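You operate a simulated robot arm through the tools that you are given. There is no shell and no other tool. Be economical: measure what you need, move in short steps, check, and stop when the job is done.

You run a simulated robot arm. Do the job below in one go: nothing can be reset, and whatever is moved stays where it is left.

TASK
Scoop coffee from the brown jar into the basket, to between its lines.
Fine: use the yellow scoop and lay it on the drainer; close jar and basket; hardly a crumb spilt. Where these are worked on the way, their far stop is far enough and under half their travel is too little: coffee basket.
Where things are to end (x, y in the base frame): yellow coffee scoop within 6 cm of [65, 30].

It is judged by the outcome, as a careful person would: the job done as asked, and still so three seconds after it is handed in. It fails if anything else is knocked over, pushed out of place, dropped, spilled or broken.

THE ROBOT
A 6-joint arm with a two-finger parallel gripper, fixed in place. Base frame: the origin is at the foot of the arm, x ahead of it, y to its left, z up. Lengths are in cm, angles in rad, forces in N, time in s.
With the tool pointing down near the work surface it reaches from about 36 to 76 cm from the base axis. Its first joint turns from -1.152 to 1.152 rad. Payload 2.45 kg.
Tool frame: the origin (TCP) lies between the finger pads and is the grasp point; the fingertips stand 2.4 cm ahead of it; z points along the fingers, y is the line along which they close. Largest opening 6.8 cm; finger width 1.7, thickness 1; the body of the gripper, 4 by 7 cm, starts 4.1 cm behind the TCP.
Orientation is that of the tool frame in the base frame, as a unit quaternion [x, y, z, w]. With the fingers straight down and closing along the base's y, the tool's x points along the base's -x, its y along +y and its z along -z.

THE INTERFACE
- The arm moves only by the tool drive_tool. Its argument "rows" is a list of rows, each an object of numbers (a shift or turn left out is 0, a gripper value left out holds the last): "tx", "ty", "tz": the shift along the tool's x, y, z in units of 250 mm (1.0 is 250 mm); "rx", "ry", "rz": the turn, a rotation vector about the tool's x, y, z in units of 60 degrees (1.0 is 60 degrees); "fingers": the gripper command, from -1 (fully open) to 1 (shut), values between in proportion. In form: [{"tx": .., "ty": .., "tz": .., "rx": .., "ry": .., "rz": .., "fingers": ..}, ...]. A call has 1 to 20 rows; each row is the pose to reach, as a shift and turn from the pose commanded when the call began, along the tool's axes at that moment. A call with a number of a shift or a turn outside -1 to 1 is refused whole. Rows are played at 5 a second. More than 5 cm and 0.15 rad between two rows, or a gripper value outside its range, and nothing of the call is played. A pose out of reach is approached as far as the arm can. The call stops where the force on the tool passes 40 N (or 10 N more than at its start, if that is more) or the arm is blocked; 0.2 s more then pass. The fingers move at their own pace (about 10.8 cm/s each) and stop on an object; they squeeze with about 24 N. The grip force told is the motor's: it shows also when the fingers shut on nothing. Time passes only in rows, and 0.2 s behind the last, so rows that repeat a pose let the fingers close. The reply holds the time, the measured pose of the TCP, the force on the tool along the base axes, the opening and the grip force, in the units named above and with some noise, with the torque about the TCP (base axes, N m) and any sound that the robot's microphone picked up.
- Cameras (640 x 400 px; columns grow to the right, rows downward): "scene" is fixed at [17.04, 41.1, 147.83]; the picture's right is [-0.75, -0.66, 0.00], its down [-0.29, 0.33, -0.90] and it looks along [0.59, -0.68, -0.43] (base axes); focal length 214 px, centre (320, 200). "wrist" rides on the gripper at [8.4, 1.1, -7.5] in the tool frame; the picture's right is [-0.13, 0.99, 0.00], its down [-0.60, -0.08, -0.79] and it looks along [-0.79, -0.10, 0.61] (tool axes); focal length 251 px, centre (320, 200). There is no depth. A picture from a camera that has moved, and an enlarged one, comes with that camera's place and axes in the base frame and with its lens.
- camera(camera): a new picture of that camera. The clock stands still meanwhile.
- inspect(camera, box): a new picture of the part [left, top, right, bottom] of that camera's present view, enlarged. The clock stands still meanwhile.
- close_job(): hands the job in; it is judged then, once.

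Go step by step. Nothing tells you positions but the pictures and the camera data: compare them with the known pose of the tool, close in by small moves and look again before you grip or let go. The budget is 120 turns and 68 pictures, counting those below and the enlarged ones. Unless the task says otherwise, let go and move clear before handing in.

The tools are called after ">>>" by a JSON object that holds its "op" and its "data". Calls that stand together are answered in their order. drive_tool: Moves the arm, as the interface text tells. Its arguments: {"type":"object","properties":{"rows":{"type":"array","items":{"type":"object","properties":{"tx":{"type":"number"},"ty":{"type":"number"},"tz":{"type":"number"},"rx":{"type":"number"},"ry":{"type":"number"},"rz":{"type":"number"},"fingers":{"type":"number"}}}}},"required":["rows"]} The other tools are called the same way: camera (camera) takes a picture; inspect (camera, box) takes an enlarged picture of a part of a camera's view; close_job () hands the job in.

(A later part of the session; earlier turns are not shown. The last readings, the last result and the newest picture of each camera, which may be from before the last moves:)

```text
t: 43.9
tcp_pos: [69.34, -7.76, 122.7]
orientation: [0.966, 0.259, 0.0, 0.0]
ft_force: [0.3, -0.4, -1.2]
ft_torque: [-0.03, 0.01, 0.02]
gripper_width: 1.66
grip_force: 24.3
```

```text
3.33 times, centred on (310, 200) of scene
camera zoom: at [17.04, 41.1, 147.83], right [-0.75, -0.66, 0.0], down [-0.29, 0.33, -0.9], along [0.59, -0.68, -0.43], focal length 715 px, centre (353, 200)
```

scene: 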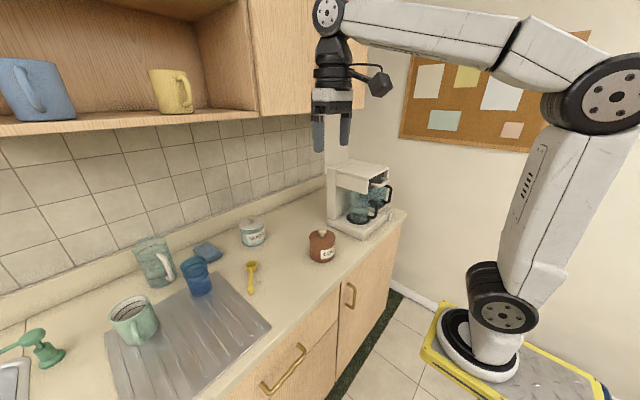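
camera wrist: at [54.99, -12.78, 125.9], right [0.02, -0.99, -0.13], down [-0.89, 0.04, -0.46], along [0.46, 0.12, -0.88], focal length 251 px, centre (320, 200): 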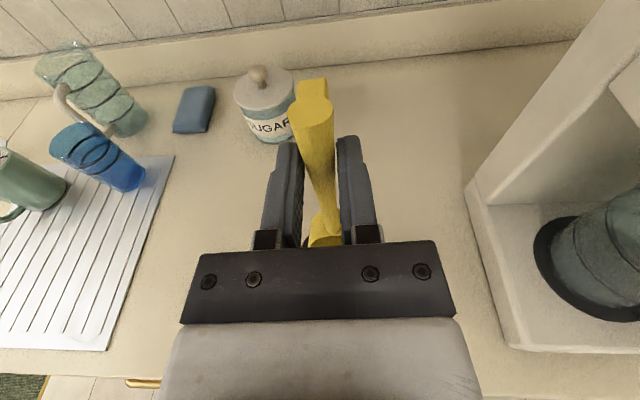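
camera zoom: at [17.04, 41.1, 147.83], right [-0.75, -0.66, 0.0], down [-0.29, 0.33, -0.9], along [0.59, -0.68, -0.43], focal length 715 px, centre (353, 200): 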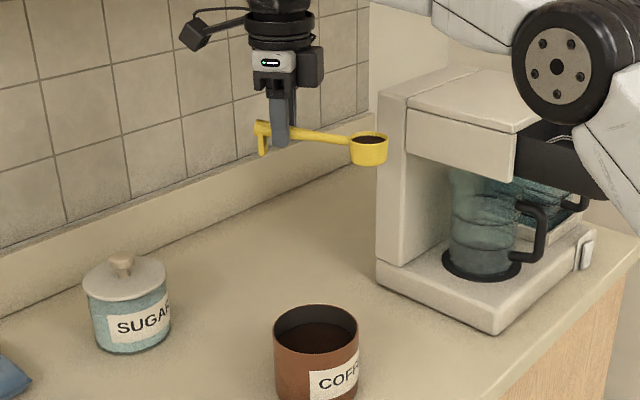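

The scoop is level with coffee. Carrying it to the basket, turning so the handle lies along y with the bowl toward −y.

>>> {"op": "drive_tool", "data": {"rows": [{"tx": -0.09, "ty": 0.026, "tz": -0.05, "rz": -0.07}, {"tx": -0.18, "ty": 0.052, "tz": -0.1, "rz": -0.14}, {"tx": -0.27, "ty": 0.077, "tz": -0.132, "rz": -0.21}, {"tx": -0.36, "ty": 0.103, "tz": -0.132, "rz": -0.29}, {"tx": -0.45, "ty": 0.128, "tz": -0.132, "rz": -0.36}, {"tx": -0.54, "ty": 0.154, "tz": -0.132, "rz": -0.43}, {"tx": -0.626, "ty": 0.179, "tz": -0.132, "rz": -0.5}]}}

>>> {"op": "drive_tool", "data": {"rows": [{"tx": -0.085, "ty": -0.017, "rz": -0.07}, {"tx": -0.17, "ty": -0.033, "rz": -0.14}, {"tx": -0.256, "ty": -0.05, "rz": -0.21}, {"tx": -0.342, "ty": -0.066, "rz": -0.29}, {"tx": -0.427, "ty": -0.083, "rz": -0.36}, {"tx": -0.513, "ty": -0.1, "rz": -0.43}, {"tx": -0.598, "ty": -0.116, "rz": -0.5}]}}

>>> {"op": "inspect", "data": {"camera": "scene", "box": [330, 110, 430, 210]}}

```text
t: 45.5
tcp_pos: [58.17, -19.72, 126.02]
orientation: [0.866, 0.5, 0.001, 0.0]
ft_force: [-0.2, -0.3, -0.5]
ft_torque: [0.03, -0.01, 0.0]
gripper_width: 1.67
grip_force: 23.9
```

```text
t: 47.1
tcp_pos: [48.0, -31.16, 125.99]
orientation: [0.707, 0.708, 0.001, 0.0]
ft_force: [-0.5, -0.3, 0.0]
ft_torque: [0.01, 0.0, 0.01]
gripper_width: 1.65
grip_force: 24.4
```

```text
4.00 times, centred on (380, 160) of scene
camera zoom: at [17.04, 41.1, 147.83], right [-0.75, -0.66, 0.0], down [-0.29, 0.33, -0.9], along [0.59, -0.68, -0.43], focal length 858 px, centre (80, 360)
```

zoom: 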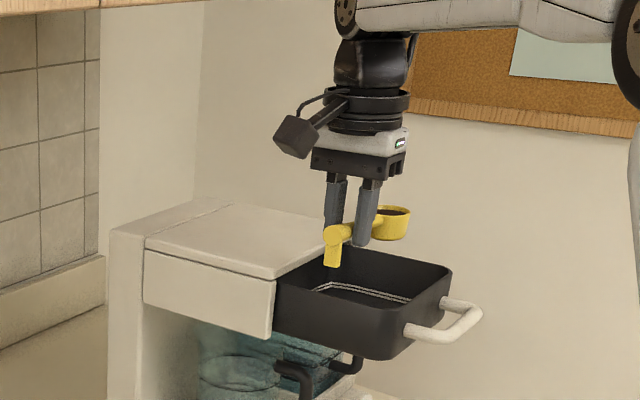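

The bowl is over the basket. I'll pitch it 35° down, then roll it to pour.

>>> {"op": "drive_tool", "data": {"rows": [{"tx": -0.02, "tz": -0.04, "ry": 0.117}, {"tx": -0.04, "tz": -0.08, "ry": 0.233}, {"tx": -0.06, "tz": -0.08, "ry": 0.35}, {"tx": -0.088, "tz": -0.08, "ry": 0.467}, {"tx": -0.088, "tz": -0.08, "ry": 0.583}]}}

>>> {"op": "drive_tool", "data": {"rows": [{"rx": -0.14}, {"rx": -0.28}, {"rx": -0.42}, {"rx": -0.56}, {"rx": -0.7}, {"rx": -0.84}, {"rx": -0.98}]}}

>>> {"op": "inspect", "data": {"camera": "scene", "box": [330, 110, 430, 210]}}

```text
t: 48.3
tcp_pos: [47.72, -32.69, 127.15]
orientation: [0.674, 0.674, 0.214, -0.212]
ft_force: [-0.3, 0.1, 0.0]
ft_torque: [0.01, -0.03, 0.0]
gripper_width: 1.65
grip_force: 23.7
out of reach, approached as far as the arm can: row 5
```

```text
t: 49.9
tcp_pos: [47.58, -32.54, 126.97]
orientation: [0.691, 0.482, 0.518, 0.147]
ft_force: [-0.2, -0.3, -0.3]
ft_torque: [0.02, -0.04, 0.01]
gripper_width: 1.66
grip_force: 24.2
```

```text
4.00 times, centred on (380, 160) of scene
camera zoom: at [17.04, 41.1, 147.83], right [-0.75, -0.66, 0.0], down [-0.29, 0.33, -0.9], along [0.59, -0.68, -0.43], focal length 858 px, centre (80, 360)
```

zoom: 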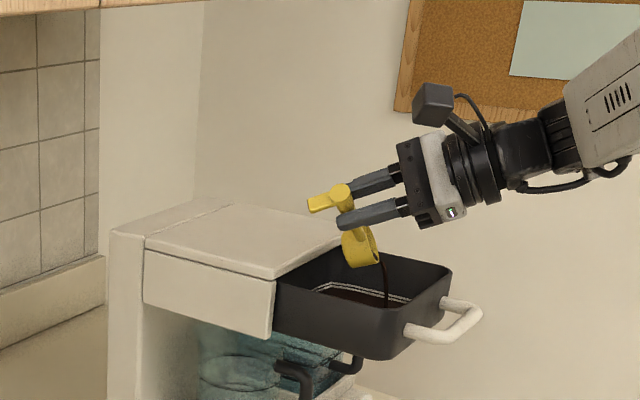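

Coffee pours neatly into the basket. I'll roll further to empty it, and wait.

>>> {"op": "drive_tool", "data": {"rows": [{"rx": -0.14}, {"rx": -0.28}, {"rx": -0.42}, {"rx": -0.56}, {"rx": -0.7}, {"rx": -0.84}, {"rx": -0.84}, {"rx": -0.84}, {"rx": -0.84}]}}

>>> {"op": "inspect", "data": {"camera": "scene", "box": [350, 140, 410, 200]}}

```text
t: 51.9
tcp_pos: [47.6, -32.59, 127.0]
orientation: [0.564, 0.216, 0.673, 0.427]
ft_force: [0.2, -0.4, 0.4]
ft_torque: [0.04, -0.03, 0.04]
gripper_width: 1.67
grip_force: 24.0
```

```text
6.67 times, centred on (380, 170) of scene
camera zoom: at [17.04, 41.1, 147.83], right [-0.75, -0.66, 0.0], down [-0.29, 0.33, -0.9], along [0.59, -0.68, -0.43], focal length 1430 px, centre (-80, 400)
```

zoom: 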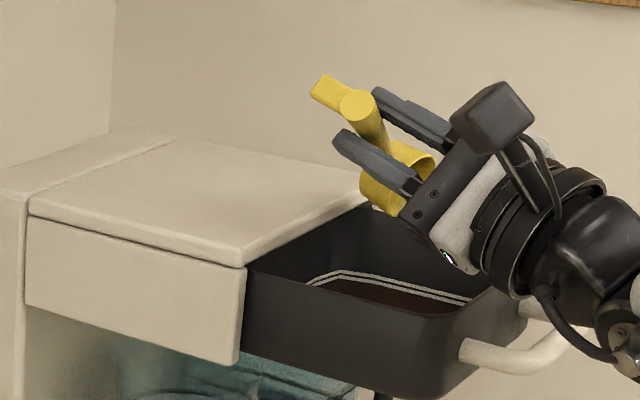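

Looks poured. I'll unroll, and view basket and scoop from the wrist.

>>> {"op": "drive_tool", "data": {"rows": [{"rx": 0.14}, {"rx": 0.28}, {"rx": 0.42}, {"rx": 0.56}, {"rx": 0.7}, {"rx": 0.84}, {"rx": 0.98}]}}

>>> {"op": "drive_tool", "data": {"rows": [{"rx": 0.14}, {"rx": 0.28}, {"rx": 0.42}, {"rx": 0.56}, {"rx": 0.7}, {"rx": 0.84}]}}

>>> {"op": "camera", "data": {"camera": "wrist"}}

```text
t: 53.5
tcp_pos: [47.7, -32.55, 127.13]
orientation: [0.701, 0.519, 0.48, 0.094]
ft_force: [-0.8, 0.4, 0.7]
ft_torque: [0.02, -0.02, -0.03]
gripper_width: 1.62
grip_force: 24.2
```

```text
t: 54.9
tcp_pos: [47.62, -32.42, 127.15]
orientation: [0.674, 0.674, 0.213, -0.213]
ft_force: [0.5, 1.0, -0.6]
ft_torque: [0.03, -0.03, -0.02]
gripper_width: 1.66
grip_force: 24.0
```

```text
27 pictures are left
camera wrist: at [48.77, -30.03, 138.05], right [0.99, -0.11, -0.07], down [-0.08, -0.95, 0.3], along [-0.1, -0.29, -0.95], focal length 251 px, centre (320, 200)
```

wrist: 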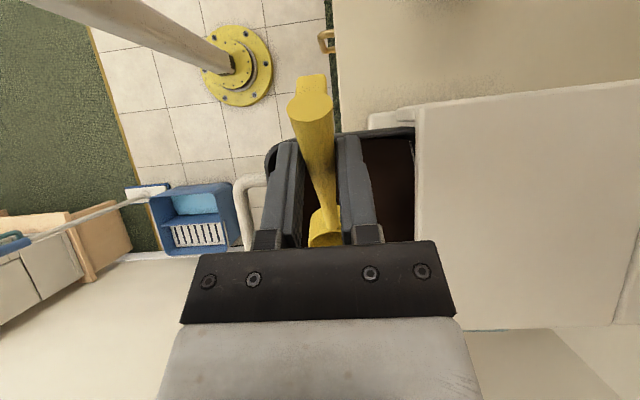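

I'll withdraw toward the jar and check the basket's level from the scene camera.

>>> {"op": "drive_tool", "data": {"rows": [{"tx": 0.07, "tz": -0.05, "ry": -0.117}, {"tx": 0.13, "tz": -0.06, "ry": -0.234}, {"tx": 0.2, "tz": -0.02, "ry": -0.35}, {"tx": 0.27, "tz": 0.03, "ry": -0.467}, {"tx": 0.33, "tz": 0.086, "ry": -0.584}]}}

>>> {"op": "drive_tool", "data": {"rows": [{"tx": 0.05, "ty": 0.07, "tz": 0.013, "rz": 0.083}, {"tx": 0.1, "ty": 0.14, "tz": 0.026, "rz": 0.167}, {"tx": 0.15, "ty": 0.21, "tz": 0.04, "rz": 0.25}, {"tx": 0.2, "ty": 0.28, "tz": 0.053, "rz": 0.333}, {"tx": 0.25, "ty": 0.35, "tz": 0.067, "rz": 0.417}, {"tx": 0.3, "ty": 0.416, "tz": 0.08, "rz": 0.5}]}}

>>> {"op": "drive_tool", "data": {"rows": [{"tx": 0.085, "ty": 0.021, "tz": 0.04, "rz": 0.083}, {"tx": 0.17, "ty": 0.042, "tz": 0.08, "rz": 0.167}, {"tx": 0.255, "ty": 0.062, "tz": 0.12, "rz": 0.25}, {"tx": 0.34, "ty": 0.083, "tz": 0.16, "rz": 0.333}, {"tx": 0.425, "ty": 0.104, "tz": 0.2, "rz": 0.417}, {"tx": 0.511, "ty": 0.125, "tz": 0.24, "rz": 0.5}]}}

>>> {"op": "inspect", "data": {"camera": "scene", "box": [370, 150, 410, 190]}}

```text
t: 56.1
tcp_pos: [47.59, -24.53, 130.13]
orientation: [0.708, 0.707, 0.0, 0.001]
ft_force: [0.7, 0.3, -0.3]
ft_torque: [-0.02, 0.02, 0.0]
gripper_width: 1.68
grip_force: 24.6
```

```text
t: 57.5
tcp_pos: [58.11, -17.03, 128.27]
orientation: [0.867, 0.499, 0.001, 0.0]
ft_force: [-0.3, 0.3, -0.6]
ft_torque: [0.03, -0.03, -0.02]
gripper_width: 1.67
grip_force: 24.0
```

```text
t: 58.9
tcp_pos: [67.25, -7.49, 122.35]
orientation: [0.966, 0.257, 0.002, 0.0]
ft_force: [0.3, 0.5, -0.2]
ft_torque: [0.02, -0.03, -0.02]
gripper_width: 1.63
grip_force: 24.3
```

```text
10.00 times, centred on (390, 170) of scene
camera zoom: at [17.04, 41.1, 147.83], right [-0.75, -0.66, 0.0], down [-0.29, 0.33, -0.9], along [0.59, -0.68, -0.43], focal length 2145 px, centre (-380, 500)
```

zoom: 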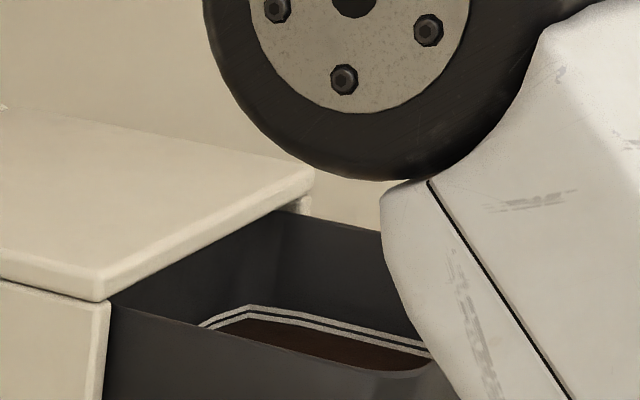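

One scoop brings the level to just beneath the lower line; about two more scoops' worth at most. I'll tilt over the jar for scoop two, now from the safer wrist direction.

>>> {"op": "drive_tool", "data": {"rows": [{"ry": 0.133}, {"ry": 0.267}, {"ry": 0.4}, {"ry": 0.533}, {"ry": 0.667}]}}

>>> {"op": "drive_tool", "data": {"rows": [{"ry": 0.133}, {"ry": 0.267}, {"ry": 0.4}, {"ry": 0.533}, {"ry": 0.667}]}}

>>> {"op": "inspect", "data": {"camera": "scene", "box": [260, 140, 380, 260]}}

```text
t: 60.1
tcp_pos: [67.22, -7.59, 122.16]
orientation: [0.907, 0.243, 0.333, -0.088]
ft_force: [-0.3, -0.1, -1.0]
ft_torque: [0.01, -0.03, 0.05]
gripper_width: 1.62
grip_force: 24.0
```

```text
t: 61.3
tcp_pos: [67.2, -7.59, 122.15]
orientation: [0.739, 0.198, 0.622, -0.166]
ft_force: [-0.8, 0.1, -0.9]
ft_torque: [-0.01, 0.01, -0.01]
gripper_width: 1.63
grip_force: 23.9
```

```text
3.33 times, centred on (320, 200) of scene
camera zoom: at [17.04, 41.1, 147.83], right [-0.75, -0.66, 0.0], down [-0.29, 0.33, -0.9], along [0.59, -0.68, -0.43], focal length 715 px, centre (320, 200)
```

zoom: 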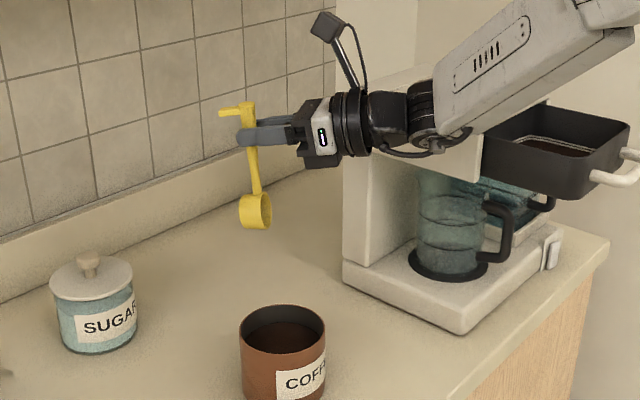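

Jar centre refined to (65.3,−8.0). Aligning over it and lowering into the coffee.

>>> {"op": "drive_tool", "data": {"rows": [{"tx": -0.003, "ty": -0.024, "tz": -0.016}, {"tx": -0.18, "ty": -0.024, "tz": 0.015}, {"tx": -0.358, "ty": -0.024, "tz": 0.046}, {"tx": -0.515, "ty": -0.024, "tz": 0.074}, {"tx": -0.614, "ty": -0.024, "tz": 0.092}]}}

>>> {"op": "inspect", "data": {"camera": "scene", "box": [260, 160, 360, 260]}}

```text
t: 62.5
tcp_pos: [66.46, -7.23, 106.58]
orientation: [0.74, 0.197, 0.622, -0.166]
ft_force: [-1.8, -0.2, -0.6]
ft_torque: [0.05, 0.07, 0.01]
gripper_width: 1.61
grip_force: 23.9
```

```text
4.00 times, centred on (310, 210) of scene
camera zoom: at [17.04, 41.1, 147.83], right [-0.75, -0.66, 0.0], down [-0.29, 0.33, -0.9], along [0.59, -0.68, -0.43], focal length 858 px, centre (360, 160)
```

zoom: 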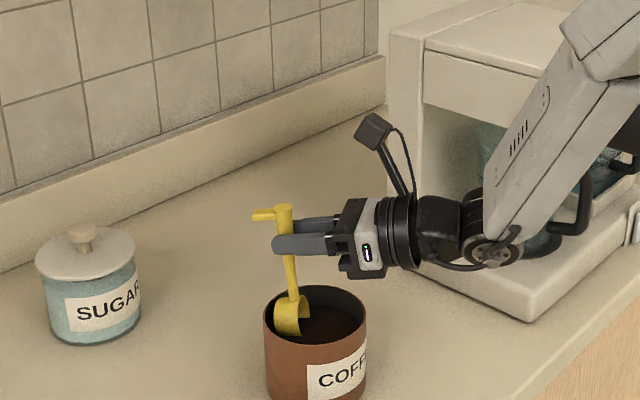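

Well aligned inside the jar. Now the scooping sweep and lift.

>>> {"op": "drive_tool", "data": {"rows": [{"tx": -0.067, "tz": 0.0118}, {"tx": -0.1324, "tz": 0.0254}, {"tx": -0.1522, "tz": 0.0309, "ry": -0.1}, {"tx": -0.1624, "tz": 0.0372, "ry": -0.2333}, {"tx": -0.1647, "tz": 0.0567, "ry": -0.3667}, {"tx": -0.1677, "tz": 0.0812, "ry": -0.5}, {"tx": -0.155, "tz": 0.1114, "ry": -0.6333}, {"tx": -0.1421, "tz": 0.1453, "ry": -0.7667}, {"tx": -0.1134, "tz": 0.1796, "ry": -0.9}, {"tx": -0.0756, "tz": 0.1977, "ry": -1.0}, {"tx": 0.0228, "tz": 0.1804, "ry": -1.0}, {"tx": 0.1213, "tz": 0.163, "ry": -1.0}]}}

>>> {"op": "inspect", "data": {"camera": "scene", "box": [260, 160, 360, 260]}}

```text
t: 65.1
tcp_pos: [70.63, -5.06, 109.04]
orientation: [0.951, 0.255, 0.17, -0.044]
ft_force: [0.0, 0.6, -0.1]
ft_torque: [-0.03, -0.02, -0.01]
gripper_width: 1.65
grip_force: 24.4
```

```text
4.00 times, centred on (310, 210) of scene
camera zoom: at [17.04, 41.1, 147.83], right [-0.75, -0.66, 0.0], down [-0.29, 0.33, -0.9], along [0.59, -0.68, -0.43], focal length 858 px, centre (360, 160)
```

zoom: 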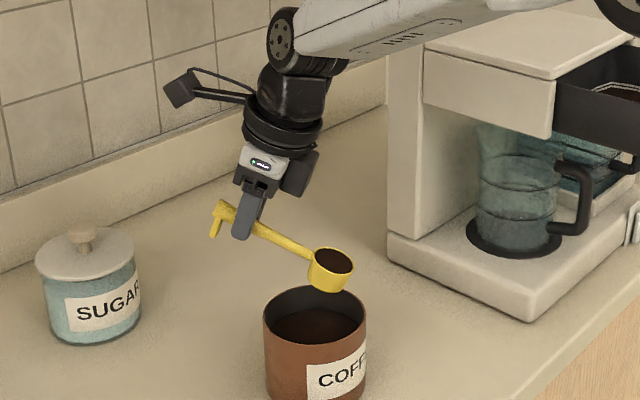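

A full scoop, jar undisturbed. Leveling, then on to the basket.

>>> {"op": "drive_tool", "data": {"rows": [{"tx": 0.037, "tz": -0.102, "ry": -0.11}, {"tx": 0.074, "tz": -0.204, "ry": -0.22}, {"tx": 0.111, "tz": -0.306, "ry": -0.333}, {"tx": 0.148, "tz": -0.408, "ry": -0.333}, {"tx": 0.186, "tz": -0.511, "ry": -0.333}]}}

>>> {"op": "drive_tool", "data": {"rows": [{"tx": -0.104, "ty": 0.035, "tz": -0.045, "rz": -0.07}, {"tx": -0.208, "ty": 0.07, "tz": -0.09, "rz": -0.14}, {"tx": -0.311, "ty": 0.106, "tz": -0.136, "rz": -0.21}, {"tx": -0.415, "ty": 0.141, "tz": -0.136, "rz": -0.29}, {"tx": -0.518, "ty": 0.176, "tz": -0.136, "rz": -0.36}, {"tx": -0.622, "ty": 0.212, "tz": -0.136, "rz": -0.43}, {"tx": -0.725, "ty": 0.247, "tz": -0.136, "rz": -0.5}]}}

>>> {"op": "drive_tool", "data": {"rows": [{"tx": -0.085, "ty": -0.017, "rz": -0.07}, {"tx": -0.17, "ty": -0.033, "rz": -0.14}, {"tx": -0.256, "ty": -0.05, "rz": -0.21}, {"tx": -0.342, "ty": -0.066, "rz": -0.29}, {"tx": -0.427, "ty": -0.083, "rz": -0.36}, {"tx": -0.513, "ty": -0.1, "rz": -0.43}, {"tx": -0.598, "ty": -0.116, "rz": -0.5}]}}

```text
t: 66.3
tcp_pos: [70.47, -4.88, 122.53]
orientation: [0.966, 0.257, 0.0, 0.0]
ft_force: [0.3, 0.2, 0.0]
ft_torque: [0.02, -0.03, 0.01]
gripper_width: 1.65
grip_force: 23.8
```

```text
t: 67.9
tcp_pos: [57.74, -19.45, 126.05]
orientation: [0.866, 0.501, 0.001, 0.0]
ft_force: [-1.0, 0.7, -1.0]
ft_torque: [0.03, 0.0, -0.02]
gripper_width: 1.67
grip_force: 23.9
```

```text
t: 69.5
tcp_pos: [47.79, -30.82, 125.79]
orientation: [0.707, 0.707, 0.0, 0.0]
ft_force: [0.7, 0.1, -1.1]
ft_torque: [0.01, -0.01, 0.01]
gripper_width: 1.68
grip_force: 24.4
```

Over the basket at the same spot; pitch and pour as before.

>>> {"op": "drive_tool", "data": {"rows": [{"tx": -0.02, "tz": -0.04, "ry": 0.117}, {"tx": -0.04, "tz": -0.06, "ry": 0.233}, {"tx": -0.06, "tz": -0.06, "ry": 0.35}, {"tx": -0.088, "tz": -0.06, "ry": 0.467}, {"tx": -0.088, "tz": -0.06, "ry": 0.56}]}}

>>> {"op": "drive_tool", "data": {"rows": [{"rx": -0.14}, {"rx": -0.28}, {"rx": -0.42}, {"rx": -0.56}, {"rx": -0.7}, {"rx": -0.84}, {"rx": -0.98}]}}

>>> {"op": "drive_tool", "data": {"rows": [{"rx": -0.14}, {"rx": -0.28}, {"rx": -0.42}, {"rx": -0.56}, {"rx": -0.7}, {"rx": -0.84}, {"rx": -0.84}, {"rx": -0.84}]}}

>>> {"op": "inspect", "data": {"camera": "scene", "box": [365, 145, 415, 195]}}

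```text
t: 70.7
tcp_pos: [47.88, -33.0, 127.33]
orientation: [0.676, 0.677, 0.207, -0.204]
ft_force: [-0.4, 0.3, -0.4]
ft_torque: [0.01, 0.02, -0.05]
gripper_width: 1.68
grip_force: 24.2
```

```text
t: 72.3
tcp_pos: [47.79, -33.08, 127.36]
orientation: [0.69, 0.488, 0.512, 0.156]
ft_force: [-0.1, 0.5, -1.1]
ft_torque: [0.05, 0.02, 0.02]
gripper_width: 1.64
grip_force: 23.8
```

```text
t: 74.1
tcp_pos: [47.93, -33.1, 127.34]
orientation: [0.558, 0.224, 0.671, 0.434]
ft_force: [-0.2, -0.5, -0.4]
ft_torque: [0.03, 0.01, -0.05]
gripper_width: 1.67
grip_force: 23.8
```

```text
8.00 times, centred on (390, 170) of scene
camera zoom: at [17.04, 41.1, 147.83], right [-0.75, -0.66, 0.0], down [-0.29, 0.33, -0.9], along [0.59, -0.68, -0.43], focal length 1716 px, centre (-240, 440)
```

zoom: 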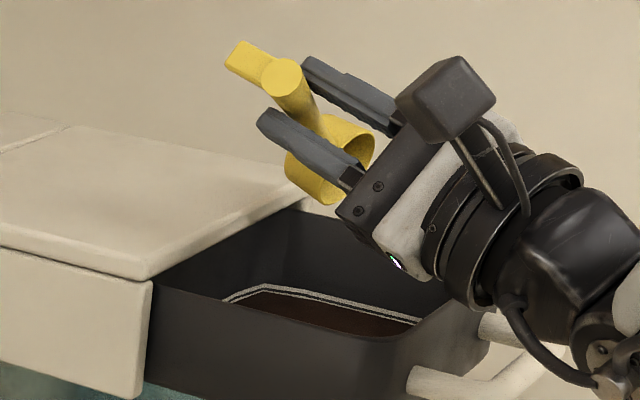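

I'll zoom right in on the lines.

>>> {"op": "inspect", "data": {"camera": "scene", "box": [376, 162, 400, 178]}}

```text
16.00 times, centred on (388, 170) of scene
camera zoom: at [17.04, 41.1, 147.83], right [-0.75, -0.66, 0.0], down [-0.29, 0.33, -0.9], along [0.59, -0.68, -0.43], focal length 3432 px, centre (-768, 680)
```

zoom: 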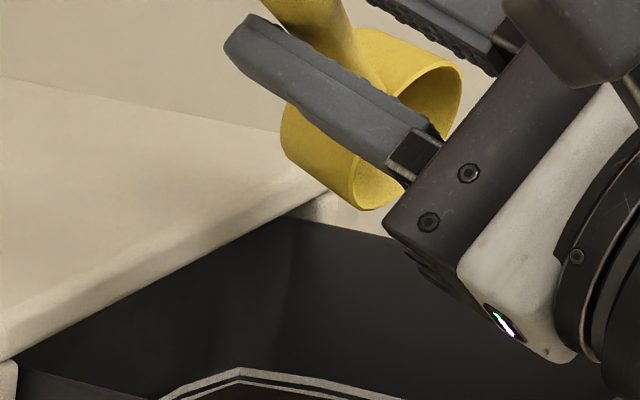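

>>> {"op": "inspect", "data": {"camera": "scene", "box": [378, 174, 402, 190]}}

```text
16.00 times, centred on (390, 182) of scene
camera zoom: at [17.04, 41.1, 147.83], right [-0.75, -0.66, 0.0], down [-0.29, 0.33, -0.9], along [0.59, -0.68, -0.43], focal length 3432 px, centre (-800, 488)
```

zoom: 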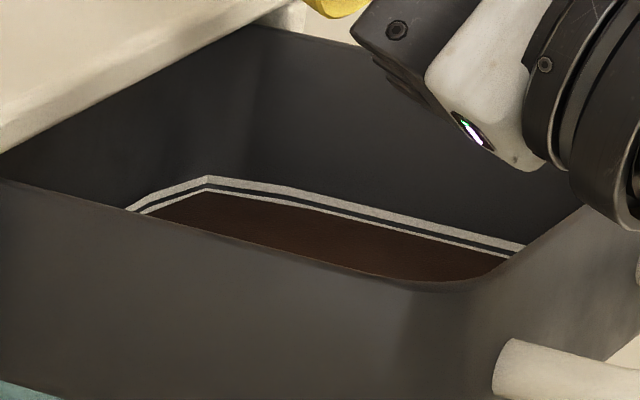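

The coffee now half-covers the lower line; one more scoop should put it mid-gap. Unrolling and going back to the jar.

>>> {"op": "drive_tool", "data": {"rows": [{"rx": 0.14}, {"rx": 0.28}, {"rx": 0.42}, {"rx": 0.56}, {"rx": 0.7}, {"rx": 0.84}, {"rx": 0.98}]}}

>>> {"op": "drive_tool", "data": {"rows": [{"rx": 0.14}, {"rx": 0.28}, {"rx": 0.42}, {"rx": 0.56}, {"rx": 0.7}, {"rx": 0.84}]}}

>>> {"op": "drive_tool", "data": {"rows": [{"tx": 0.07, "tz": -0.05, "ry": -0.117}, {"tx": 0.13, "tz": -0.06, "ry": -0.234}, {"tx": 0.2, "tz": -0.02, "ry": -0.35}, {"tx": 0.27, "tz": 0.03, "ry": -0.467}, {"tx": 0.33, "tz": 0.086, "ry": -0.56}]}}

>>> {"op": "drive_tool", "data": {"rows": [{"tx": 0.05, "ty": 0.07, "tz": 0.013, "rz": 0.083}, {"tx": 0.1, "ty": 0.14, "tz": 0.026, "rz": 0.167}, {"tx": 0.15, "ty": 0.21, "tz": 0.04, "rz": 0.25}, {"tx": 0.2, "ty": 0.28, "tz": 0.053, "rz": 0.333}, {"tx": 0.25, "ty": 0.35, "tz": 0.067, "rz": 0.417}, {"tx": 0.3, "ty": 0.416, "tz": 0.08, "rz": 0.5}]}}

>>> {"op": "drive_tool", "data": {"rows": [{"tx": 0.085, "ty": 0.021, "tz": 0.04, "rz": 0.083}, {"tx": 0.17, "ty": 0.042, "tz": 0.08, "rz": 0.167}, {"tx": 0.255, "ty": 0.062, "tz": 0.12, "rz": 0.25}, {"tx": 0.34, "ty": 0.083, "tz": 0.16, "rz": 0.333}, {"tx": 0.425, "ty": 0.104, "tz": 0.2, "rz": 0.417}, {"tx": 0.511, "ty": 0.125, "tz": 0.24, "rz": 0.5}]}}

>>> {"op": "drive_tool", "data": {"rows": [{"ry": 0.133}, {"ry": 0.267}, {"ry": 0.4}, {"ry": 0.533}, {"ry": 0.667}]}}

>>> {"op": "drive_tool", "data": {"rows": [{"ry": 0.133}, {"ry": 0.267}, {"ry": 0.4}, {"ry": 0.533}, {"ry": 0.667}]}}

```text
t: 75.7
tcp_pos: [47.86, -33.01, 127.42]
orientation: [0.7, 0.524, 0.474, 0.103]
ft_force: [0.0, 0.1, -0.5]
ft_torque: [0.03, 0.0, 0.02]
gripper_width: 1.67
grip_force: 24.0
```

```text
t: 77.1
tcp_pos: [47.82, -33.02, 127.31]
orientation: [0.677, 0.677, 0.205, -0.204]
ft_force: [0.4, 0.5, -0.4]
ft_torque: [-0.01, 0.01, -0.05]
gripper_width: 1.64
grip_force: 24.1
```

```text
t: 78.3
tcp_pos: [47.78, -25.03, 130.17]
orientation: [0.707, 0.707, -0.001, 0.002]
ft_force: [0.3, -0.8, -0.2]
ft_torque: [-0.02, 0.02, 0.02]
gripper_width: 1.65
grip_force: 24.0
```

```text
t: 79.7
tcp_pos: [58.21, -17.51, 128.16]
orientation: [0.867, 0.498, 0.0, 0.0]
ft_force: [0.2, -0.1, -0.7]
ft_torque: [0.05, 0.02, -0.03]
gripper_width: 1.66
grip_force: 24.2
```

```text
t: 81.1
tcp_pos: [67.44, -8.04, 122.07]
orientation: [0.966, 0.258, 0.002, -0.001]
ft_force: [-0.1, 0.2, -0.2]
ft_torque: [0.02, -0.02, -0.04]
gripper_width: 1.66
grip_force: 24.2
```

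```text
t: 82.3
tcp_pos: [67.4, -8.03, 122.22]
orientation: [0.907, 0.243, 0.333, -0.089]
ft_force: [-0.4, -0.2, -2.2]
ft_torque: [0.0, -0.04, -0.01]
gripper_width: 1.67
grip_force: 24.5
```

```text
t: 83.5
tcp_pos: [67.29, -7.91, 122.17]
orientation: [0.738, 0.199, 0.623, -0.167]
ft_force: [0.1, 0.1, -0.4]
ft_torque: [0.01, 0.0, 0.02]
gripper_width: 1.64
grip_force: 24.2
```

Aligned by the reported pose; lowering to the same spot as before, then the sweep.

>>> {"op": "drive_tool", "data": {"rows": [{"tx": -0.003, "ty": -0.044, "tz": -0.016}, {"tx": -0.18, "ty": -0.044, "tz": 0.015}, {"tx": -0.358, "ty": -0.044, "tz": 0.046}, {"tx": -0.515, "ty": -0.044, "tz": 0.074}, {"tx": -0.614, "ty": -0.044, "tz": 0.092}]}}

```text
t: 84.7
tcp_pos: [66.63, -7.25, 106.6]
orientation: [0.739, 0.198, 0.622, -0.166]
ft_force: [-1.0, 0.3, 0.2]
ft_torque: [0.02, 0.07, -0.01]
gripper_width: 1.64
grip_force: 24.8
```

>>> {"op": "drive_tool", "data": {"rows": [{"tx": -0.067, "tz": 0.0118}, {"tx": -0.1324, "tz": 0.0254}, {"tx": -0.1522, "tz": 0.0309, "ry": -0.1}, {"tx": -0.1663, "tz": 0.0379, "ry": -0.2333}, {"tx": -0.1765, "tz": 0.0588, "ry": -0.3667}, {"tx": -0.1795, "tz": 0.0833, "ry": -0.5}, {"tx": -0.1708, "tz": 0.1142, "ry": -0.6333}, {"tx": -0.15, "tz": 0.1467, "ry": -0.7667}, {"tx": -0.1134, "tz": 0.1796, "ry": -0.9}, {"tx": -0.0756, "tz": 0.1977, "ry": -1.0}, {"tx": 0.0228, "tz": 0.1804, "ry": -1.0}, {"tx": 0.1213, "tz": 0.163, "ry": -1.0}]}}

>>> {"op": "inspect", "data": {"camera": "scene", "box": [260, 160, 360, 260]}}

```text
t: 87.3
tcp_pos: [70.4, -5.02, 109.19]
orientation: [0.951, 0.254, 0.17, -0.044]
ft_force: [-0.4, -0.6, 0.0]
ft_torque: [0.03, 0.01, 0.02]
gripper_width: 1.64
grip_force: 23.9
```

```text
4.00 times, centred on (310, 210) of scene
camera zoom: at [17.04, 41.1, 147.83], right [-0.75, -0.66, 0.0], down [-0.29, 0.33, -0.9], along [0.59, -0.68, -0.43], focal length 858 px, centre (360, 160)
```

zoom: 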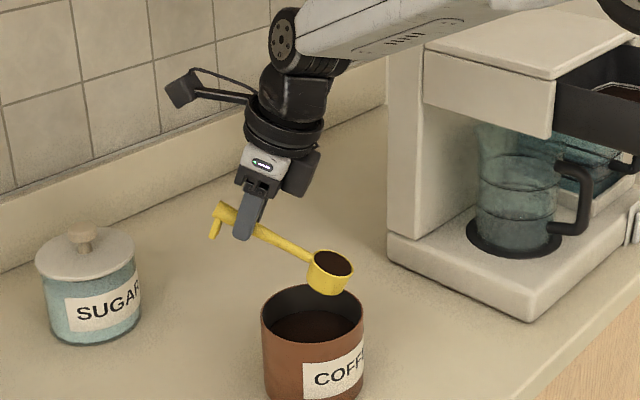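

Full again. To the basket, same route.

>>> {"op": "drive_tool", "data": {"rows": [{"tx": 0.037, "tz": -0.102, "ry": -0.11}, {"tx": 0.074, "tz": -0.204, "ry": -0.22}, {"tx": 0.111, "tz": -0.306, "ry": -0.333}, {"tx": 0.148, "tz": -0.408, "ry": -0.333}, {"tx": 0.186, "tz": -0.511, "ry": -0.333}]}}

>>> {"op": "drive_tool", "data": {"rows": [{"tx": -0.104, "ty": 0.035, "tz": -0.045, "rz": -0.07}, {"tx": -0.208, "ty": 0.07, "tz": -0.09, "rz": -0.14}, {"tx": -0.311, "ty": 0.106, "tz": -0.136, "rz": -0.21}, {"tx": -0.415, "ty": 0.141, "tz": -0.136, "rz": -0.29}, {"tx": -0.518, "ty": 0.176, "tz": -0.136, "rz": -0.36}, {"tx": -0.622, "ty": 0.212, "tz": -0.136, "rz": -0.43}, {"tx": -0.725, "ty": 0.247, "tz": -0.136, "rz": -0.5}]}}

>>> {"op": "drive_tool", "data": {"rows": [{"tx": -0.085, "ty": -0.017, "rz": -0.07}, {"tx": -0.17, "ty": -0.033, "rz": -0.14}, {"tx": -0.256, "ty": -0.05, "rz": -0.21}, {"tx": -0.342, "ty": -0.066, "rz": -0.29}, {"tx": -0.427, "ty": -0.083, "rz": -0.36}, {"tx": -0.513, "ty": -0.1, "rz": -0.43}, {"tx": -0.598, "ty": -0.116, "rz": -0.5}]}}

>>> {"op": "drive_tool", "data": {"rows": [{"tx": -0.02, "tz": -0.04, "ry": 0.117}, {"tx": -0.04, "tz": -0.06, "ry": 0.233}, {"tx": -0.06, "tz": -0.06, "ry": 0.35}, {"tx": -0.088, "tz": -0.06, "ry": 0.467}, {"tx": -0.088, "tz": -0.06, "ry": 0.56}]}}

>>> {"op": "drive_tool", "data": {"rows": [{"rx": -0.14}, {"rx": -0.28}, {"rx": -0.42}, {"rx": -0.56}, {"rx": -0.7}, {"rx": -0.84}, {"rx": -0.98}]}}

>>> {"op": "inspect", "data": {"camera": "scene", "box": [378, 170, 402, 186]}}

```text
t: 88.5
tcp_pos: [70.42, -4.87, 122.6]
orientation: [0.966, 0.258, 0.001, 0.0]
ft_force: [0.1, 0.1, -0.8]
ft_torque: [0.0, 0.01, -0.01]
gripper_width: 1.68
grip_force: 24.1
```

```text
t: 90.1
tcp_pos: [57.81, -19.4, 125.87]
orientation: [0.866, 0.5, 0.002, -0.001]
ft_force: [0.1, -1.1, 0.2]
ft_torque: [-0.02, -0.02, 0.0]
gripper_width: 1.65
grip_force: 23.8
```

```text
t: 91.7
tcp_pos: [47.63, -30.99, 125.83]
orientation: [0.706, 0.708, 0.001, 0.001]
ft_force: [-0.7, -0.1, -0.7]
ft_torque: [0.0, 0.01, 0.01]
gripper_width: 1.67
grip_force: 23.8
```

```text
t: 92.9
tcp_pos: [47.68, -33.05, 127.31]
orientation: [0.676, 0.678, 0.206, -0.203]
ft_force: [0.6, -0.9, -0.7]
ft_torque: [-0.01, 0.03, 0.05]
gripper_width: 1.63
grip_force: 24.0
```

```text
t: 94.5
tcp_pos: [47.76, -33.09, 127.28]
orientation: [0.689, 0.488, 0.512, 0.155]
ft_force: [-0.1, 0.7, -0.4]
ft_torque: [0.02, 0.02, 0.01]
gripper_width: 1.63
grip_force: 23.7
```

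```text
16.00 times, centred on (390, 178) of scene
camera zoom: at [17.04, 41.1, 147.83], right [-0.75, -0.66, 0.0], down [-0.29, 0.33, -0.9], along [0.59, -0.68, -0.43], focal length 3432 px, centre (-800, 552)
```

zoom: 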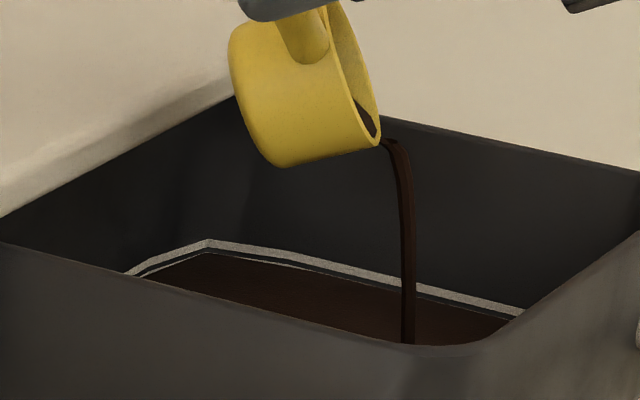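

The lower line is nearly covered and the rest is still flowing. Pour the remainder.

>>> {"op": "drive_tool", "data": {"rows": [{"rx": -0.14}, {"rx": -0.28}, {"rx": -0.42}, {"rx": -0.56}, {"rx": -0.7}, {"rx": -0.84}, {"rx": -0.84}, {"rx": -0.84}, {"rx": -0.84}]}}

>>> {"op": "inspect", "data": {"camera": "scene", "box": [380, 178, 396, 188]}}

```text
t: 96.5
tcp_pos: [47.8, -33.15, 127.26]
orientation: [0.559, 0.224, 0.671, 0.432]
ft_force: [-0.7, 0.5, 0.0]
ft_torque: [0.04, 0.0, 0.02]
gripper_width: 1.65
grip_force: 23.7
```

```text
16.00 times, centred on (388, 183) of scene
camera zoom: at [17.04, 41.1, 147.83], right [-0.75, -0.66, 0.0], down [-0.29, 0.33, -0.9], along [0.59, -0.68, -0.43], focal length 3432 px, centre (-768, 472)
```

zoom: 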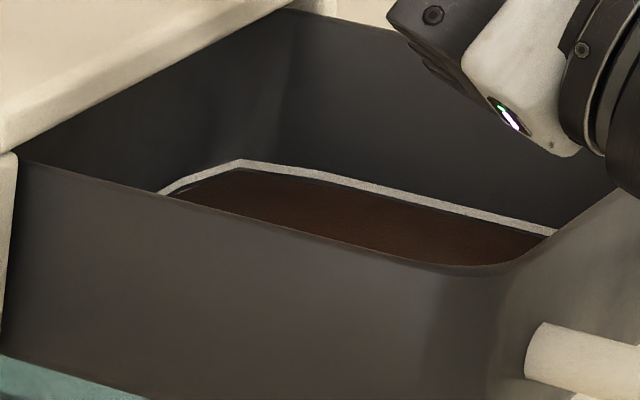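

Coffee now stands between the lines. I'll unroll and carry the scoop to the drainer.

>>> {"op": "drive_tool", "data": {"rows": [{"rx": 0.14}, {"rx": 0.28}, {"rx": 0.42}, {"rx": 0.56}, {"rx": 0.7}, {"rx": 0.84}, {"rx": 0.98}]}}

>>> {"op": "drive_tool", "data": {"rows": [{"rx": 0.14}, {"rx": 0.28}, {"rx": 0.42}, {"rx": 0.56}, {"rx": 0.7}, {"rx": 0.84}]}}

>>> {"op": "drive_tool", "data": {"rows": [{"tx": 0.07, "tz": -0.05, "ry": -0.117}, {"tx": 0.13, "tz": -0.06, "ry": -0.234}, {"tx": 0.2, "tz": -0.02, "ry": -0.35}, {"tx": 0.27, "tz": 0.03, "ry": -0.467}, {"tx": 0.33, "tz": 0.086, "ry": -0.56}]}}

>>> {"op": "drive_tool", "data": {"rows": [{"tx": 0.14, "ty": 0.01}, {"tx": 0.28, "ty": 0.03}, {"tx": 0.42, "ty": 0.05}, {"tx": 0.56, "ty": 0.08}, {"tx": 0.7, "ty": 0.11, "rz": -0.1}, {"tx": 0.84, "ty": 0.14, "rz": -0.2}, {"tx": 0.98, "ty": 0.17, "rz": -0.3}]}}

```text
t: 98.1
tcp_pos: [47.79, -33.14, 127.37]
orientation: [0.7, 0.525, 0.474, 0.103]
ft_force: [0.4, 0.5, 0.1]
ft_torque: [-0.01, 0.03, -0.03]
gripper_width: 1.65
grip_force: 24.2
```

```text
t: 99.5
tcp_pos: [47.76, -33.06, 127.26]
orientation: [0.676, 0.677, 0.205, -0.203]
ft_force: [0.5, 0.1, -0.4]
ft_torque: [0.03, -0.02, 0.0]
gripper_width: 1.66
grip_force: 23.5
```

```text
t: 100.7
tcp_pos: [47.89, -24.89, 130.01]
orientation: [0.708, 0.707, 0.002, 0.001]
ft_force: [-0.2, 0.6, -0.3]
ft_torque: [0.02, 0.0, 0.0]
gripper_width: 1.64
grip_force: 23.5
```

```text
t: 102.3
tcp_pos: [52.14, -0.49, 130.34]
orientation: [0.587, 0.809, 0.001, 0.0]
ft_force: [0.4, -0.4, -0.4]
ft_torque: [-0.04, -0.03, 0.03]
gripper_width: 1.63
grip_force: 23.9
```

>>> {"op": "drive_tool", "data": {"rows": [{"tx": 0.114, "ty": 0.078, "tz": 0.048, "rz": -0.07}, {"tx": 0.227, "ty": 0.156, "tz": 0.096, "rz": -0.14}, {"tx": 0.341, "ty": 0.234, "tz": 0.144, "rz": -0.21}, {"tx": 0.454, "ty": 0.312, "tz": 0.192, "rz": -0.28}, {"tx": 0.568, "ty": 0.39, "tz": 0.24, "rz": -0.35}]}}

>>> {"op": "drive_tool", "data": {"rows": [{"tx": 0.078, "ty": 0.11, "tz": 0.048, "rz": -0.06}, {"tx": 0.155, "ty": 0.22, "tz": 0.096, "rz": -0.12}, {"tx": 0.233, "ty": 0.33, "tz": 0.144, "rz": -0.18}, {"tx": 0.31, "ty": 0.44, "tz": 0.192, "rz": -0.24}, {"tx": 0.388, "ty": 0.55, "tz": 0.24, "rz": -0.3}, {"tx": 0.388, "ty": 0.55, "tz": 0.4, "rz": -0.3}, {"tx": 0.388, "ty": 0.55, "tz": 0.56, "rz": -0.3}, {"tx": 0.388, "ty": 0.55, "tz": 0.72, "rz": -0.3}]}}

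>>> {"op": "inspect", "data": {"camera": "scene", "box": [100, 200, 300, 360]}}

```text
t: 103.5
tcp_pos: [57.18, 16.06, 124.17]
orientation: [0.43, 0.903, 0.001, 0.001]
ft_force: [-0.5, -0.4, -0.5]
ft_torque: [-0.01, 0.05, 0.02]
gripper_width: 1.64
grip_force: 23.1
```

```text
t: 105.3
tcp_pos: [61.8, 32.33, 106.27]
orientation: [0.284, 0.959, 0.001, 0.002]
ft_force: [1.0, 0.5, -0.8]
ft_torque: [-0.02, 0.01, -0.03]
gripper_width: 1.65
grip_force: 23.8
```

```text
2.50 times, centred on (200, 280) of scene
camera zoom: at [17.04, 41.1, 147.83], right [-0.75, -0.66, 0.0], down [-0.29, 0.33, -0.9], along [0.59, -0.68, -0.43], focal length 536 px, centre (620, 0)
```

zoom: 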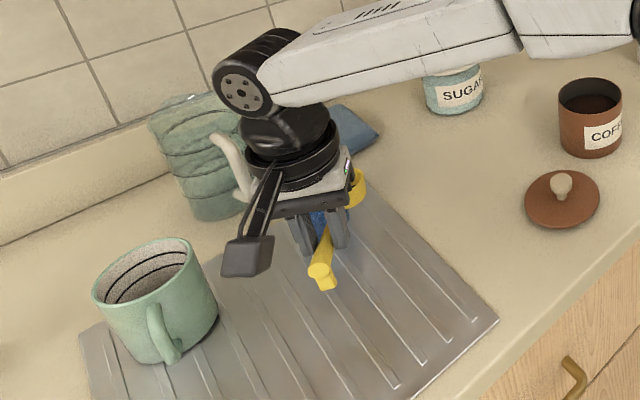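

Clear space beneath. Lowering to just above the drainer, then feeling for contact.

>>> {"op": "drive_tool", "data": {"rows": [{"tz": 0.12}, {"tz": 0.24}, {"tz": 0.34}, {"tz": 0.4}, {"tz": 0.43}, {"tz": 0.445}, {"tz": 0.455}]}}

```text
t: 106.9
tcp_pos: [61.72, 32.36, 95.04]
orientation: [0.284, 0.959, 0.003, 0.002]
ft_force: [-1.3, 0.0, 10.6]
ft_torque: [-0.24, -0.36, -0.05]
gripper_width: 1.64
grip_force: 24.0
```

>>> {"op": "inspect", "data": {"camera": "scene", "box": [170, 240, 250, 310]}}

```text
5.71 times, centred on (210, 275) of scene
camera zoom: at [17.01, 41.09, 147.84], right [-0.75, -0.66, 0.0], down [-0.29, 0.33, -0.9], along [0.59, -0.68, -0.43], focal length 1226 px, centre (949, -229)
```

zoom: 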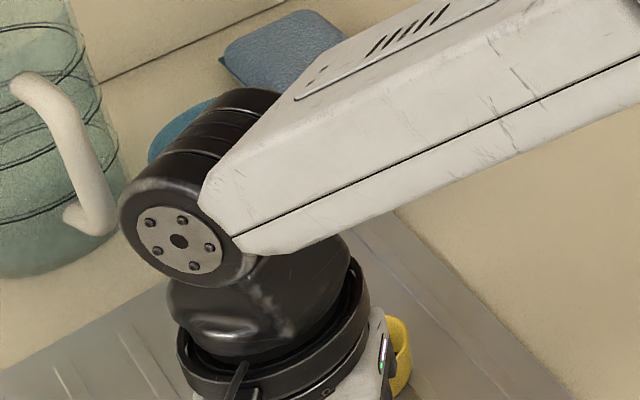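

Both the bowl and foot carry load (torque shows it). Release and rise.

>>> {"op": "drive_tool", "data": {"rows": [{"tz": -0.004}, {"tz": -0.004, "fingers": -0.3}, {"tz": -0.004}, {"tz": -0.05}, {"tz": -0.2}, {"tz": -0.4}, {"tz": -0.6}, {"tz": -0.78}]}}

>>> {"op": "drive_tool", "data": {"rows": [{"ty": -0.15, "tz": -0.05}, {"ty": -0.3, "tz": -0.1}, {"ty": -0.45, "tz": -0.1}, {"ty": -0.6, "tz": -0.1}]}}

>>> {"op": "inspect", "data": {"camera": "scene", "box": [140, 200, 380, 360]}}

```text
t: 108.7
tcp_pos: [61.53, 32.15, 114.5]
orientation: [0.284, 0.959, 0.002, 0.002]
ft_force: [-0.1, 0.1, 0.0]
ft_torque: [-0.01, -0.01, -0.03]
gripper_width: 4.4
grip_force: 0.1
```

```text
t: 109.7
tcp_pos: [53.23, 19.79, 116.75]
orientation: [0.285, 0.959, 0.002, 0.002]
ft_force: [-0.2, 0.1, 0.3]
ft_torque: [0.0, 0.01, 0.01]
gripper_width: 4.42
grip_force: 0.1
```

```text
2.50 times, centred on (260, 280) of scene
camera zoom: at [17.04, 41.1, 147.83], right [-0.75, -0.66, 0.0], down [-0.29, 0.33, -0.9], along [0.59, -0.68, -0.43], focal length 536 px, centre (470, 0)
```

zoom: 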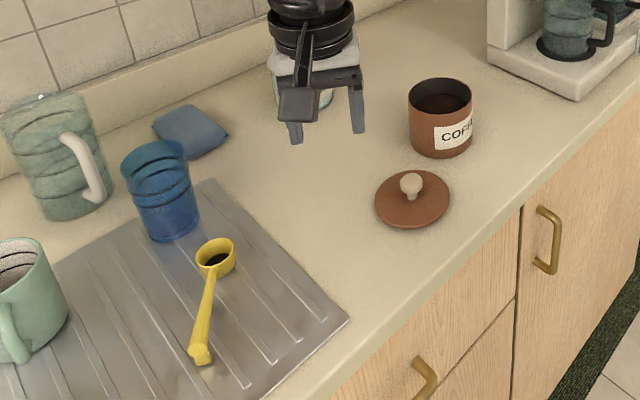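

The scoop lies on the drainer at about (65,30). Now I'll return the jar to its original place by pinching its wall; first a look from above.

>>> {"op": "drive_tool", "data": {"rows": [{"tx": -0.121, "ty": -0.105, "rz": 0.033, "fingers": 0.118}, {"tx": -0.242, "ty": -0.21, "rz": 0.066}, {"tx": -0.363, "ty": -0.316, "rz": 0.098}, {"tx": -0.484, "ty": -0.421, "rz": 0.131}, {"tx": -0.604, "ty": -0.526, "rz": 0.164}, {"tx": -0.725, "ty": -0.632, "rz": 0.197}, {"tx": -0.846, "ty": -0.737, "rz": 0.229}, {"tx": -0.967, "ty": -0.842, "rz": 0.262}, {"tx": -0.967, "ty": -0.842, "tz": 0.19, "rz": 0.262}]}}

>>> {"op": "camera", "data": {"camera": "wrist"}}

```text
t: 111.7
tcp_pos: [62.07, -11.52, 111.99]
orientation: [0.413, 0.911, 0.001, 0.002]
ft_force: [0.2, 0.4, -0.4]
ft_torque: [0.03, -0.04, 0.03]
gripper_width: 3.01
grip_force: 0.0
```

```text
13 pictures are left
camera wrist: at [57.44, -4.56, 119.45], right [0.83, 0.56, 0.0], down [0.34, -0.51, 0.79], along [0.44, -0.66, -0.61], focal length 251 px, centre (320, 200)
```

wrist: 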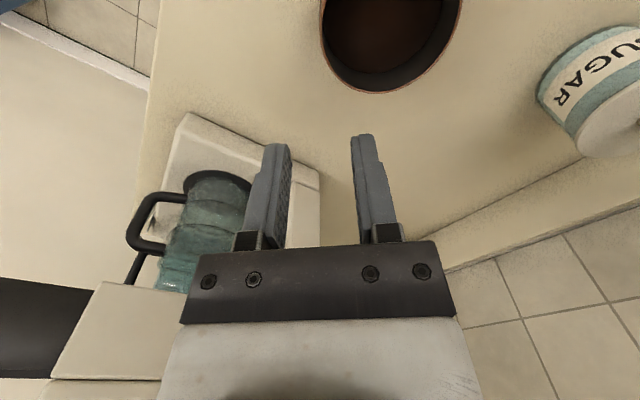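

The jar is centred at about (65.3,−7.6). I'll straddle its wall on the robot-right side, pinch it, and slide it back.

>>> {"op": "drive_tool", "data": {"rows": [{"tx": 0.031, "ty": 0.013, "tz": 0.12}, {"tx": 0.031, "ty": 0.013, "tz": 0.24}, {"tx": 0.031, "ty": 0.013, "tz": 0.36}, {"tx": 0.031, "ty": 0.013, "tz": 0.44}, {"tx": 0.031, "ty": 0.013, "tz": 0.5}]}}

>>> {"op": "inspect", "data": {"camera": "scene", "box": [270, 190, 350, 260]}}

```text
t: 112.9
tcp_pos: [62.03, -10.47, 99.56]
orientation: [0.413, 0.911, 0.001, 0.002]
ft_force: [0.3, 0.9, -0.3]
ft_torque: [0.02, 0.0, 0.0]
gripper_width: 2.98
grip_force: 0.1
```

```text
5.71 times, centred on (310, 225) of scene
camera zoom: at [17.04, 41.1, 147.83], right [-0.75, -0.66, 0.0], down [-0.29, 0.33, -0.9], along [0.59, -0.68, -0.43], focal length 1226 px, centre (377, 57)
```

zoom: 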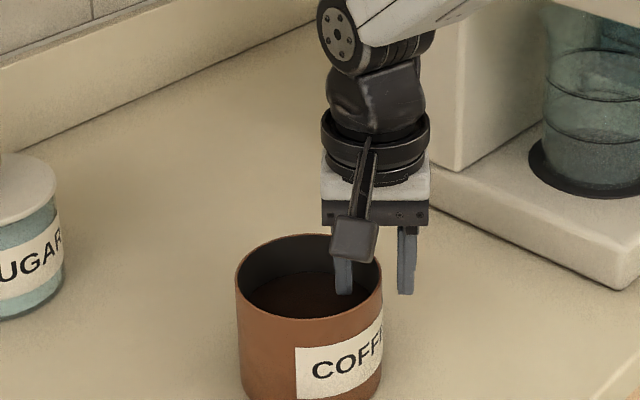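

Straddled well. Closing on the wall.

>>> {"op": "drive_tool", "data": {"rows": [{"fingers": 0.5}, {"fingers": 1}, {"fingers": 1}, {"fingers": 1}]}}

```text
t: 113.9
tcp_pos: [62.07, -10.32, 99.37]
orientation: [0.413, 0.911, 0.002, 0.001]
ft_force: [0.0, -0.3, 0.6]
ft_torque: [-0.03, -0.03, -0.05]
gripper_width: 0.29
grip_force: 24.1
```

Wall pinched (0.3 cm). Sliding the jar slowly back along the counter.

>>> {"op": "drive_tool", "data": {"rows": [{"tx": -0.002, "ty": -0.03}, {"tx": -0.004, "ty": -0.06}, {"tx": -0.006, "ty": -0.09}, {"tx": -0.009, "ty": -0.12}, {"tx": -0.011, "ty": -0.15}, {"tx": -0.013, "ty": -0.18}, {"tx": -0.016, "ty": -0.21}, {"tx": -0.018, "ty": -0.238}, {"tx": -0.018, "ty": -0.238}]}}

>>> {"op": "inspect", "data": {"camera": "scene", "box": [270, 190, 370, 270]}}

```text
t: 115.9
tcp_pos: [57.75, -14.66, 99.59]
orientation: [0.412, 0.911, 0.002, 0.001]
ft_force: [0.5, -0.1, 0.1]
ft_torque: [-0.03, 0.01, 0.05]
gripper_width: 0.3
grip_force: 24.0
```

```text
5.00 times, centred on (320, 230) of scene
camera zoom: at [17.04, 41.1, 147.83], right [-0.75, -0.66, 0.0], down [-0.29, 0.33, -0.9], along [0.59, -0.68, -0.43], focal length 1072 px, centre (320, 50)
```

zoom: 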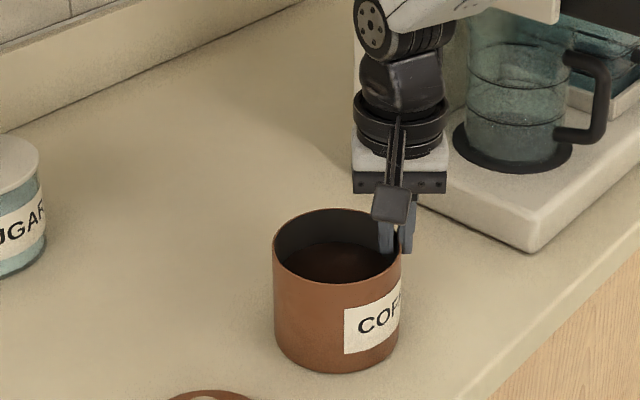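

Nearly original; about 1.6 cm to correct. A small sideways slide, then release and rise.

>>> {"op": "drive_tool", "data": {"rows": [{"tx": -0.016, "ty": 0.004}, {"tx": -0.032, "ty": 0.007}, {"tx": -0.048, "ty": 0.011}, {"tx": -0.063, "ty": 0.014}, {"tx": -0.063, "ty": 0.014}]}}

>>> {"op": "drive_tool", "data": {"rows": [{"fingers": 0.4}, {"fingers": 0.118}, {"tz": -0.04}, {"tz": -0.16}, {"tz": -0.3}, {"tz": -0.46}]}}

>>> {"op": "inspect", "data": {"camera": "scene", "box": [260, 190, 360, 270]}}

```text
t: 117.1
tcp_pos: [59.1, -15.58, 99.51]
orientation: [0.413, 0.911, 0.002, 0.001]
ft_force: [-0.1, 0.6, 0.4]
ft_torque: [-0.02, -0.01, 0.02]
gripper_width: 0.29
grip_force: 23.7
```

```text
t: 118.5
tcp_pos: [59.03, -15.74, 110.85]
orientation: [0.413, 0.911, 0.001, 0.001]
ft_force: [-0.9, -0.3, 0.6]
ft_torque: [0.02, 0.0, 0.02]
gripper_width: 3.0
grip_force: 0.1
```

```text
5.00 times, centred on (310, 230) of scene
camera zoom: at [17.04, 41.1, 147.83], right [-0.75, -0.66, 0.0], down [-0.29, 0.33, -0.9], along [0.59, -0.68, -0.43], focal length 1072 px, centre (370, 50)
```

zoom: 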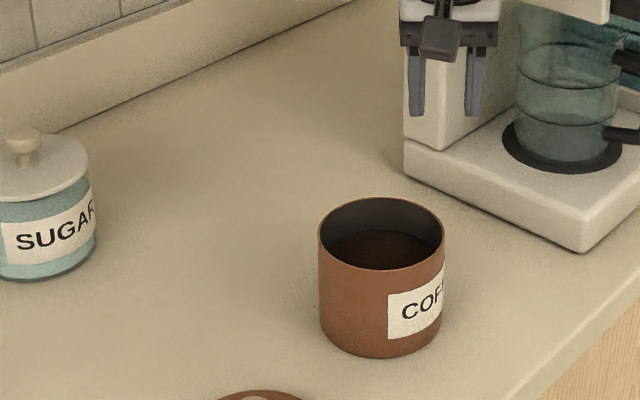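

The jar is back within a centimetre at about (62.0,−12.1). Now fetching the lid.

>>> {"op": "drive_tool", "data": {"rows": [{"tx": 0.124, "ty": 0.109, "fingers": -0.5}, {"tx": 0.248, "ty": 0.218}, {"tx": 0.372, "ty": 0.328}, {"tx": 0.496, "ty": 0.437}, {"tx": 0.62, "ty": 0.546}, {"tx": 0.62, "ty": 0.546, "tz": 0.16}, {"tx": 0.62, "ty": 0.546, "tz": 0.3}]}}

>>> {"op": "camera", "data": {"camera": "wrist"}}

```text
t: 120.1
tcp_pos: [59.17, 4.89, 103.55]
orientation: [0.412, 0.911, 0.002, 0.002]
ft_force: [0.1, 0.8, -0.5]
ft_torque: [-0.03, -0.02, 0.01]
gripper_width: 5.09
grip_force: 0.0
```

```text
9 pictures are left
camera wrist: at [54.46, 11.89, 111.06], right [0.83, 0.56, 0.0], down [0.34, -0.51, 0.79], along [0.44, -0.66, -0.61], focal length 251 px, centre (320, 200)
```

wrist: 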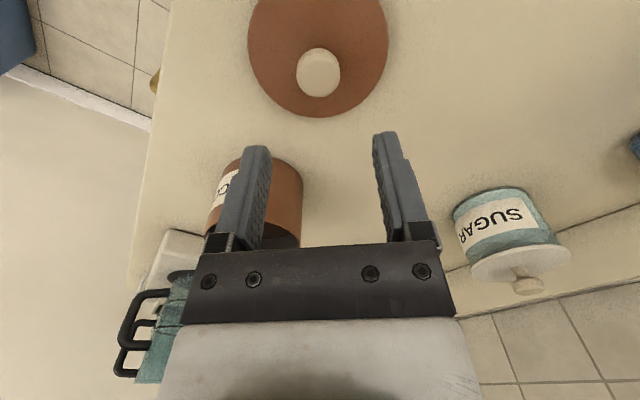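

Knob at (58.8,5.1). Descend, grip and lift.

>>> {"op": "drive_tool", "data": {"rows": [{"tx": 0.011, "ty": -0.003, "tz": 0.12}, {"tx": 0.011, "ty": -0.003, "tz": 0.24}, {"tx": 0.011, "ty": -0.003, "tz": 0.33}, {"tx": 0.011, "ty": -0.003, "tz": 0.368}, {"tx": 0.011, "ty": -0.003, "tz": 0.368, "fingers": 1}, {"tx": 0.011, "ty": -0.003, "tz": 0.368}, {"tx": 0.011, "ty": -0.003, "tz": 0.368}, {"tx": 0.011, "ty": -0.003, "tz": 0.3}, {"tx": 0.011, "ty": -0.003, "tz": 0.15}, {"tx": 0.011, "ty": -0.003, "tz": 0.0}, {"tx": 0.011, "ty": -0.003, "tz": -0.16}]}}

```text
t: 122.5
tcp_pos: [58.92, 5.18, 107.21]
orientation: [0.413, 0.911, 0.002, 0.0]
ft_force: [0.1, 0.4, -1.4]
ft_torque: [0.03, 0.01, 0.01]
gripper_width: 2.9
grip_force: 24.1
```

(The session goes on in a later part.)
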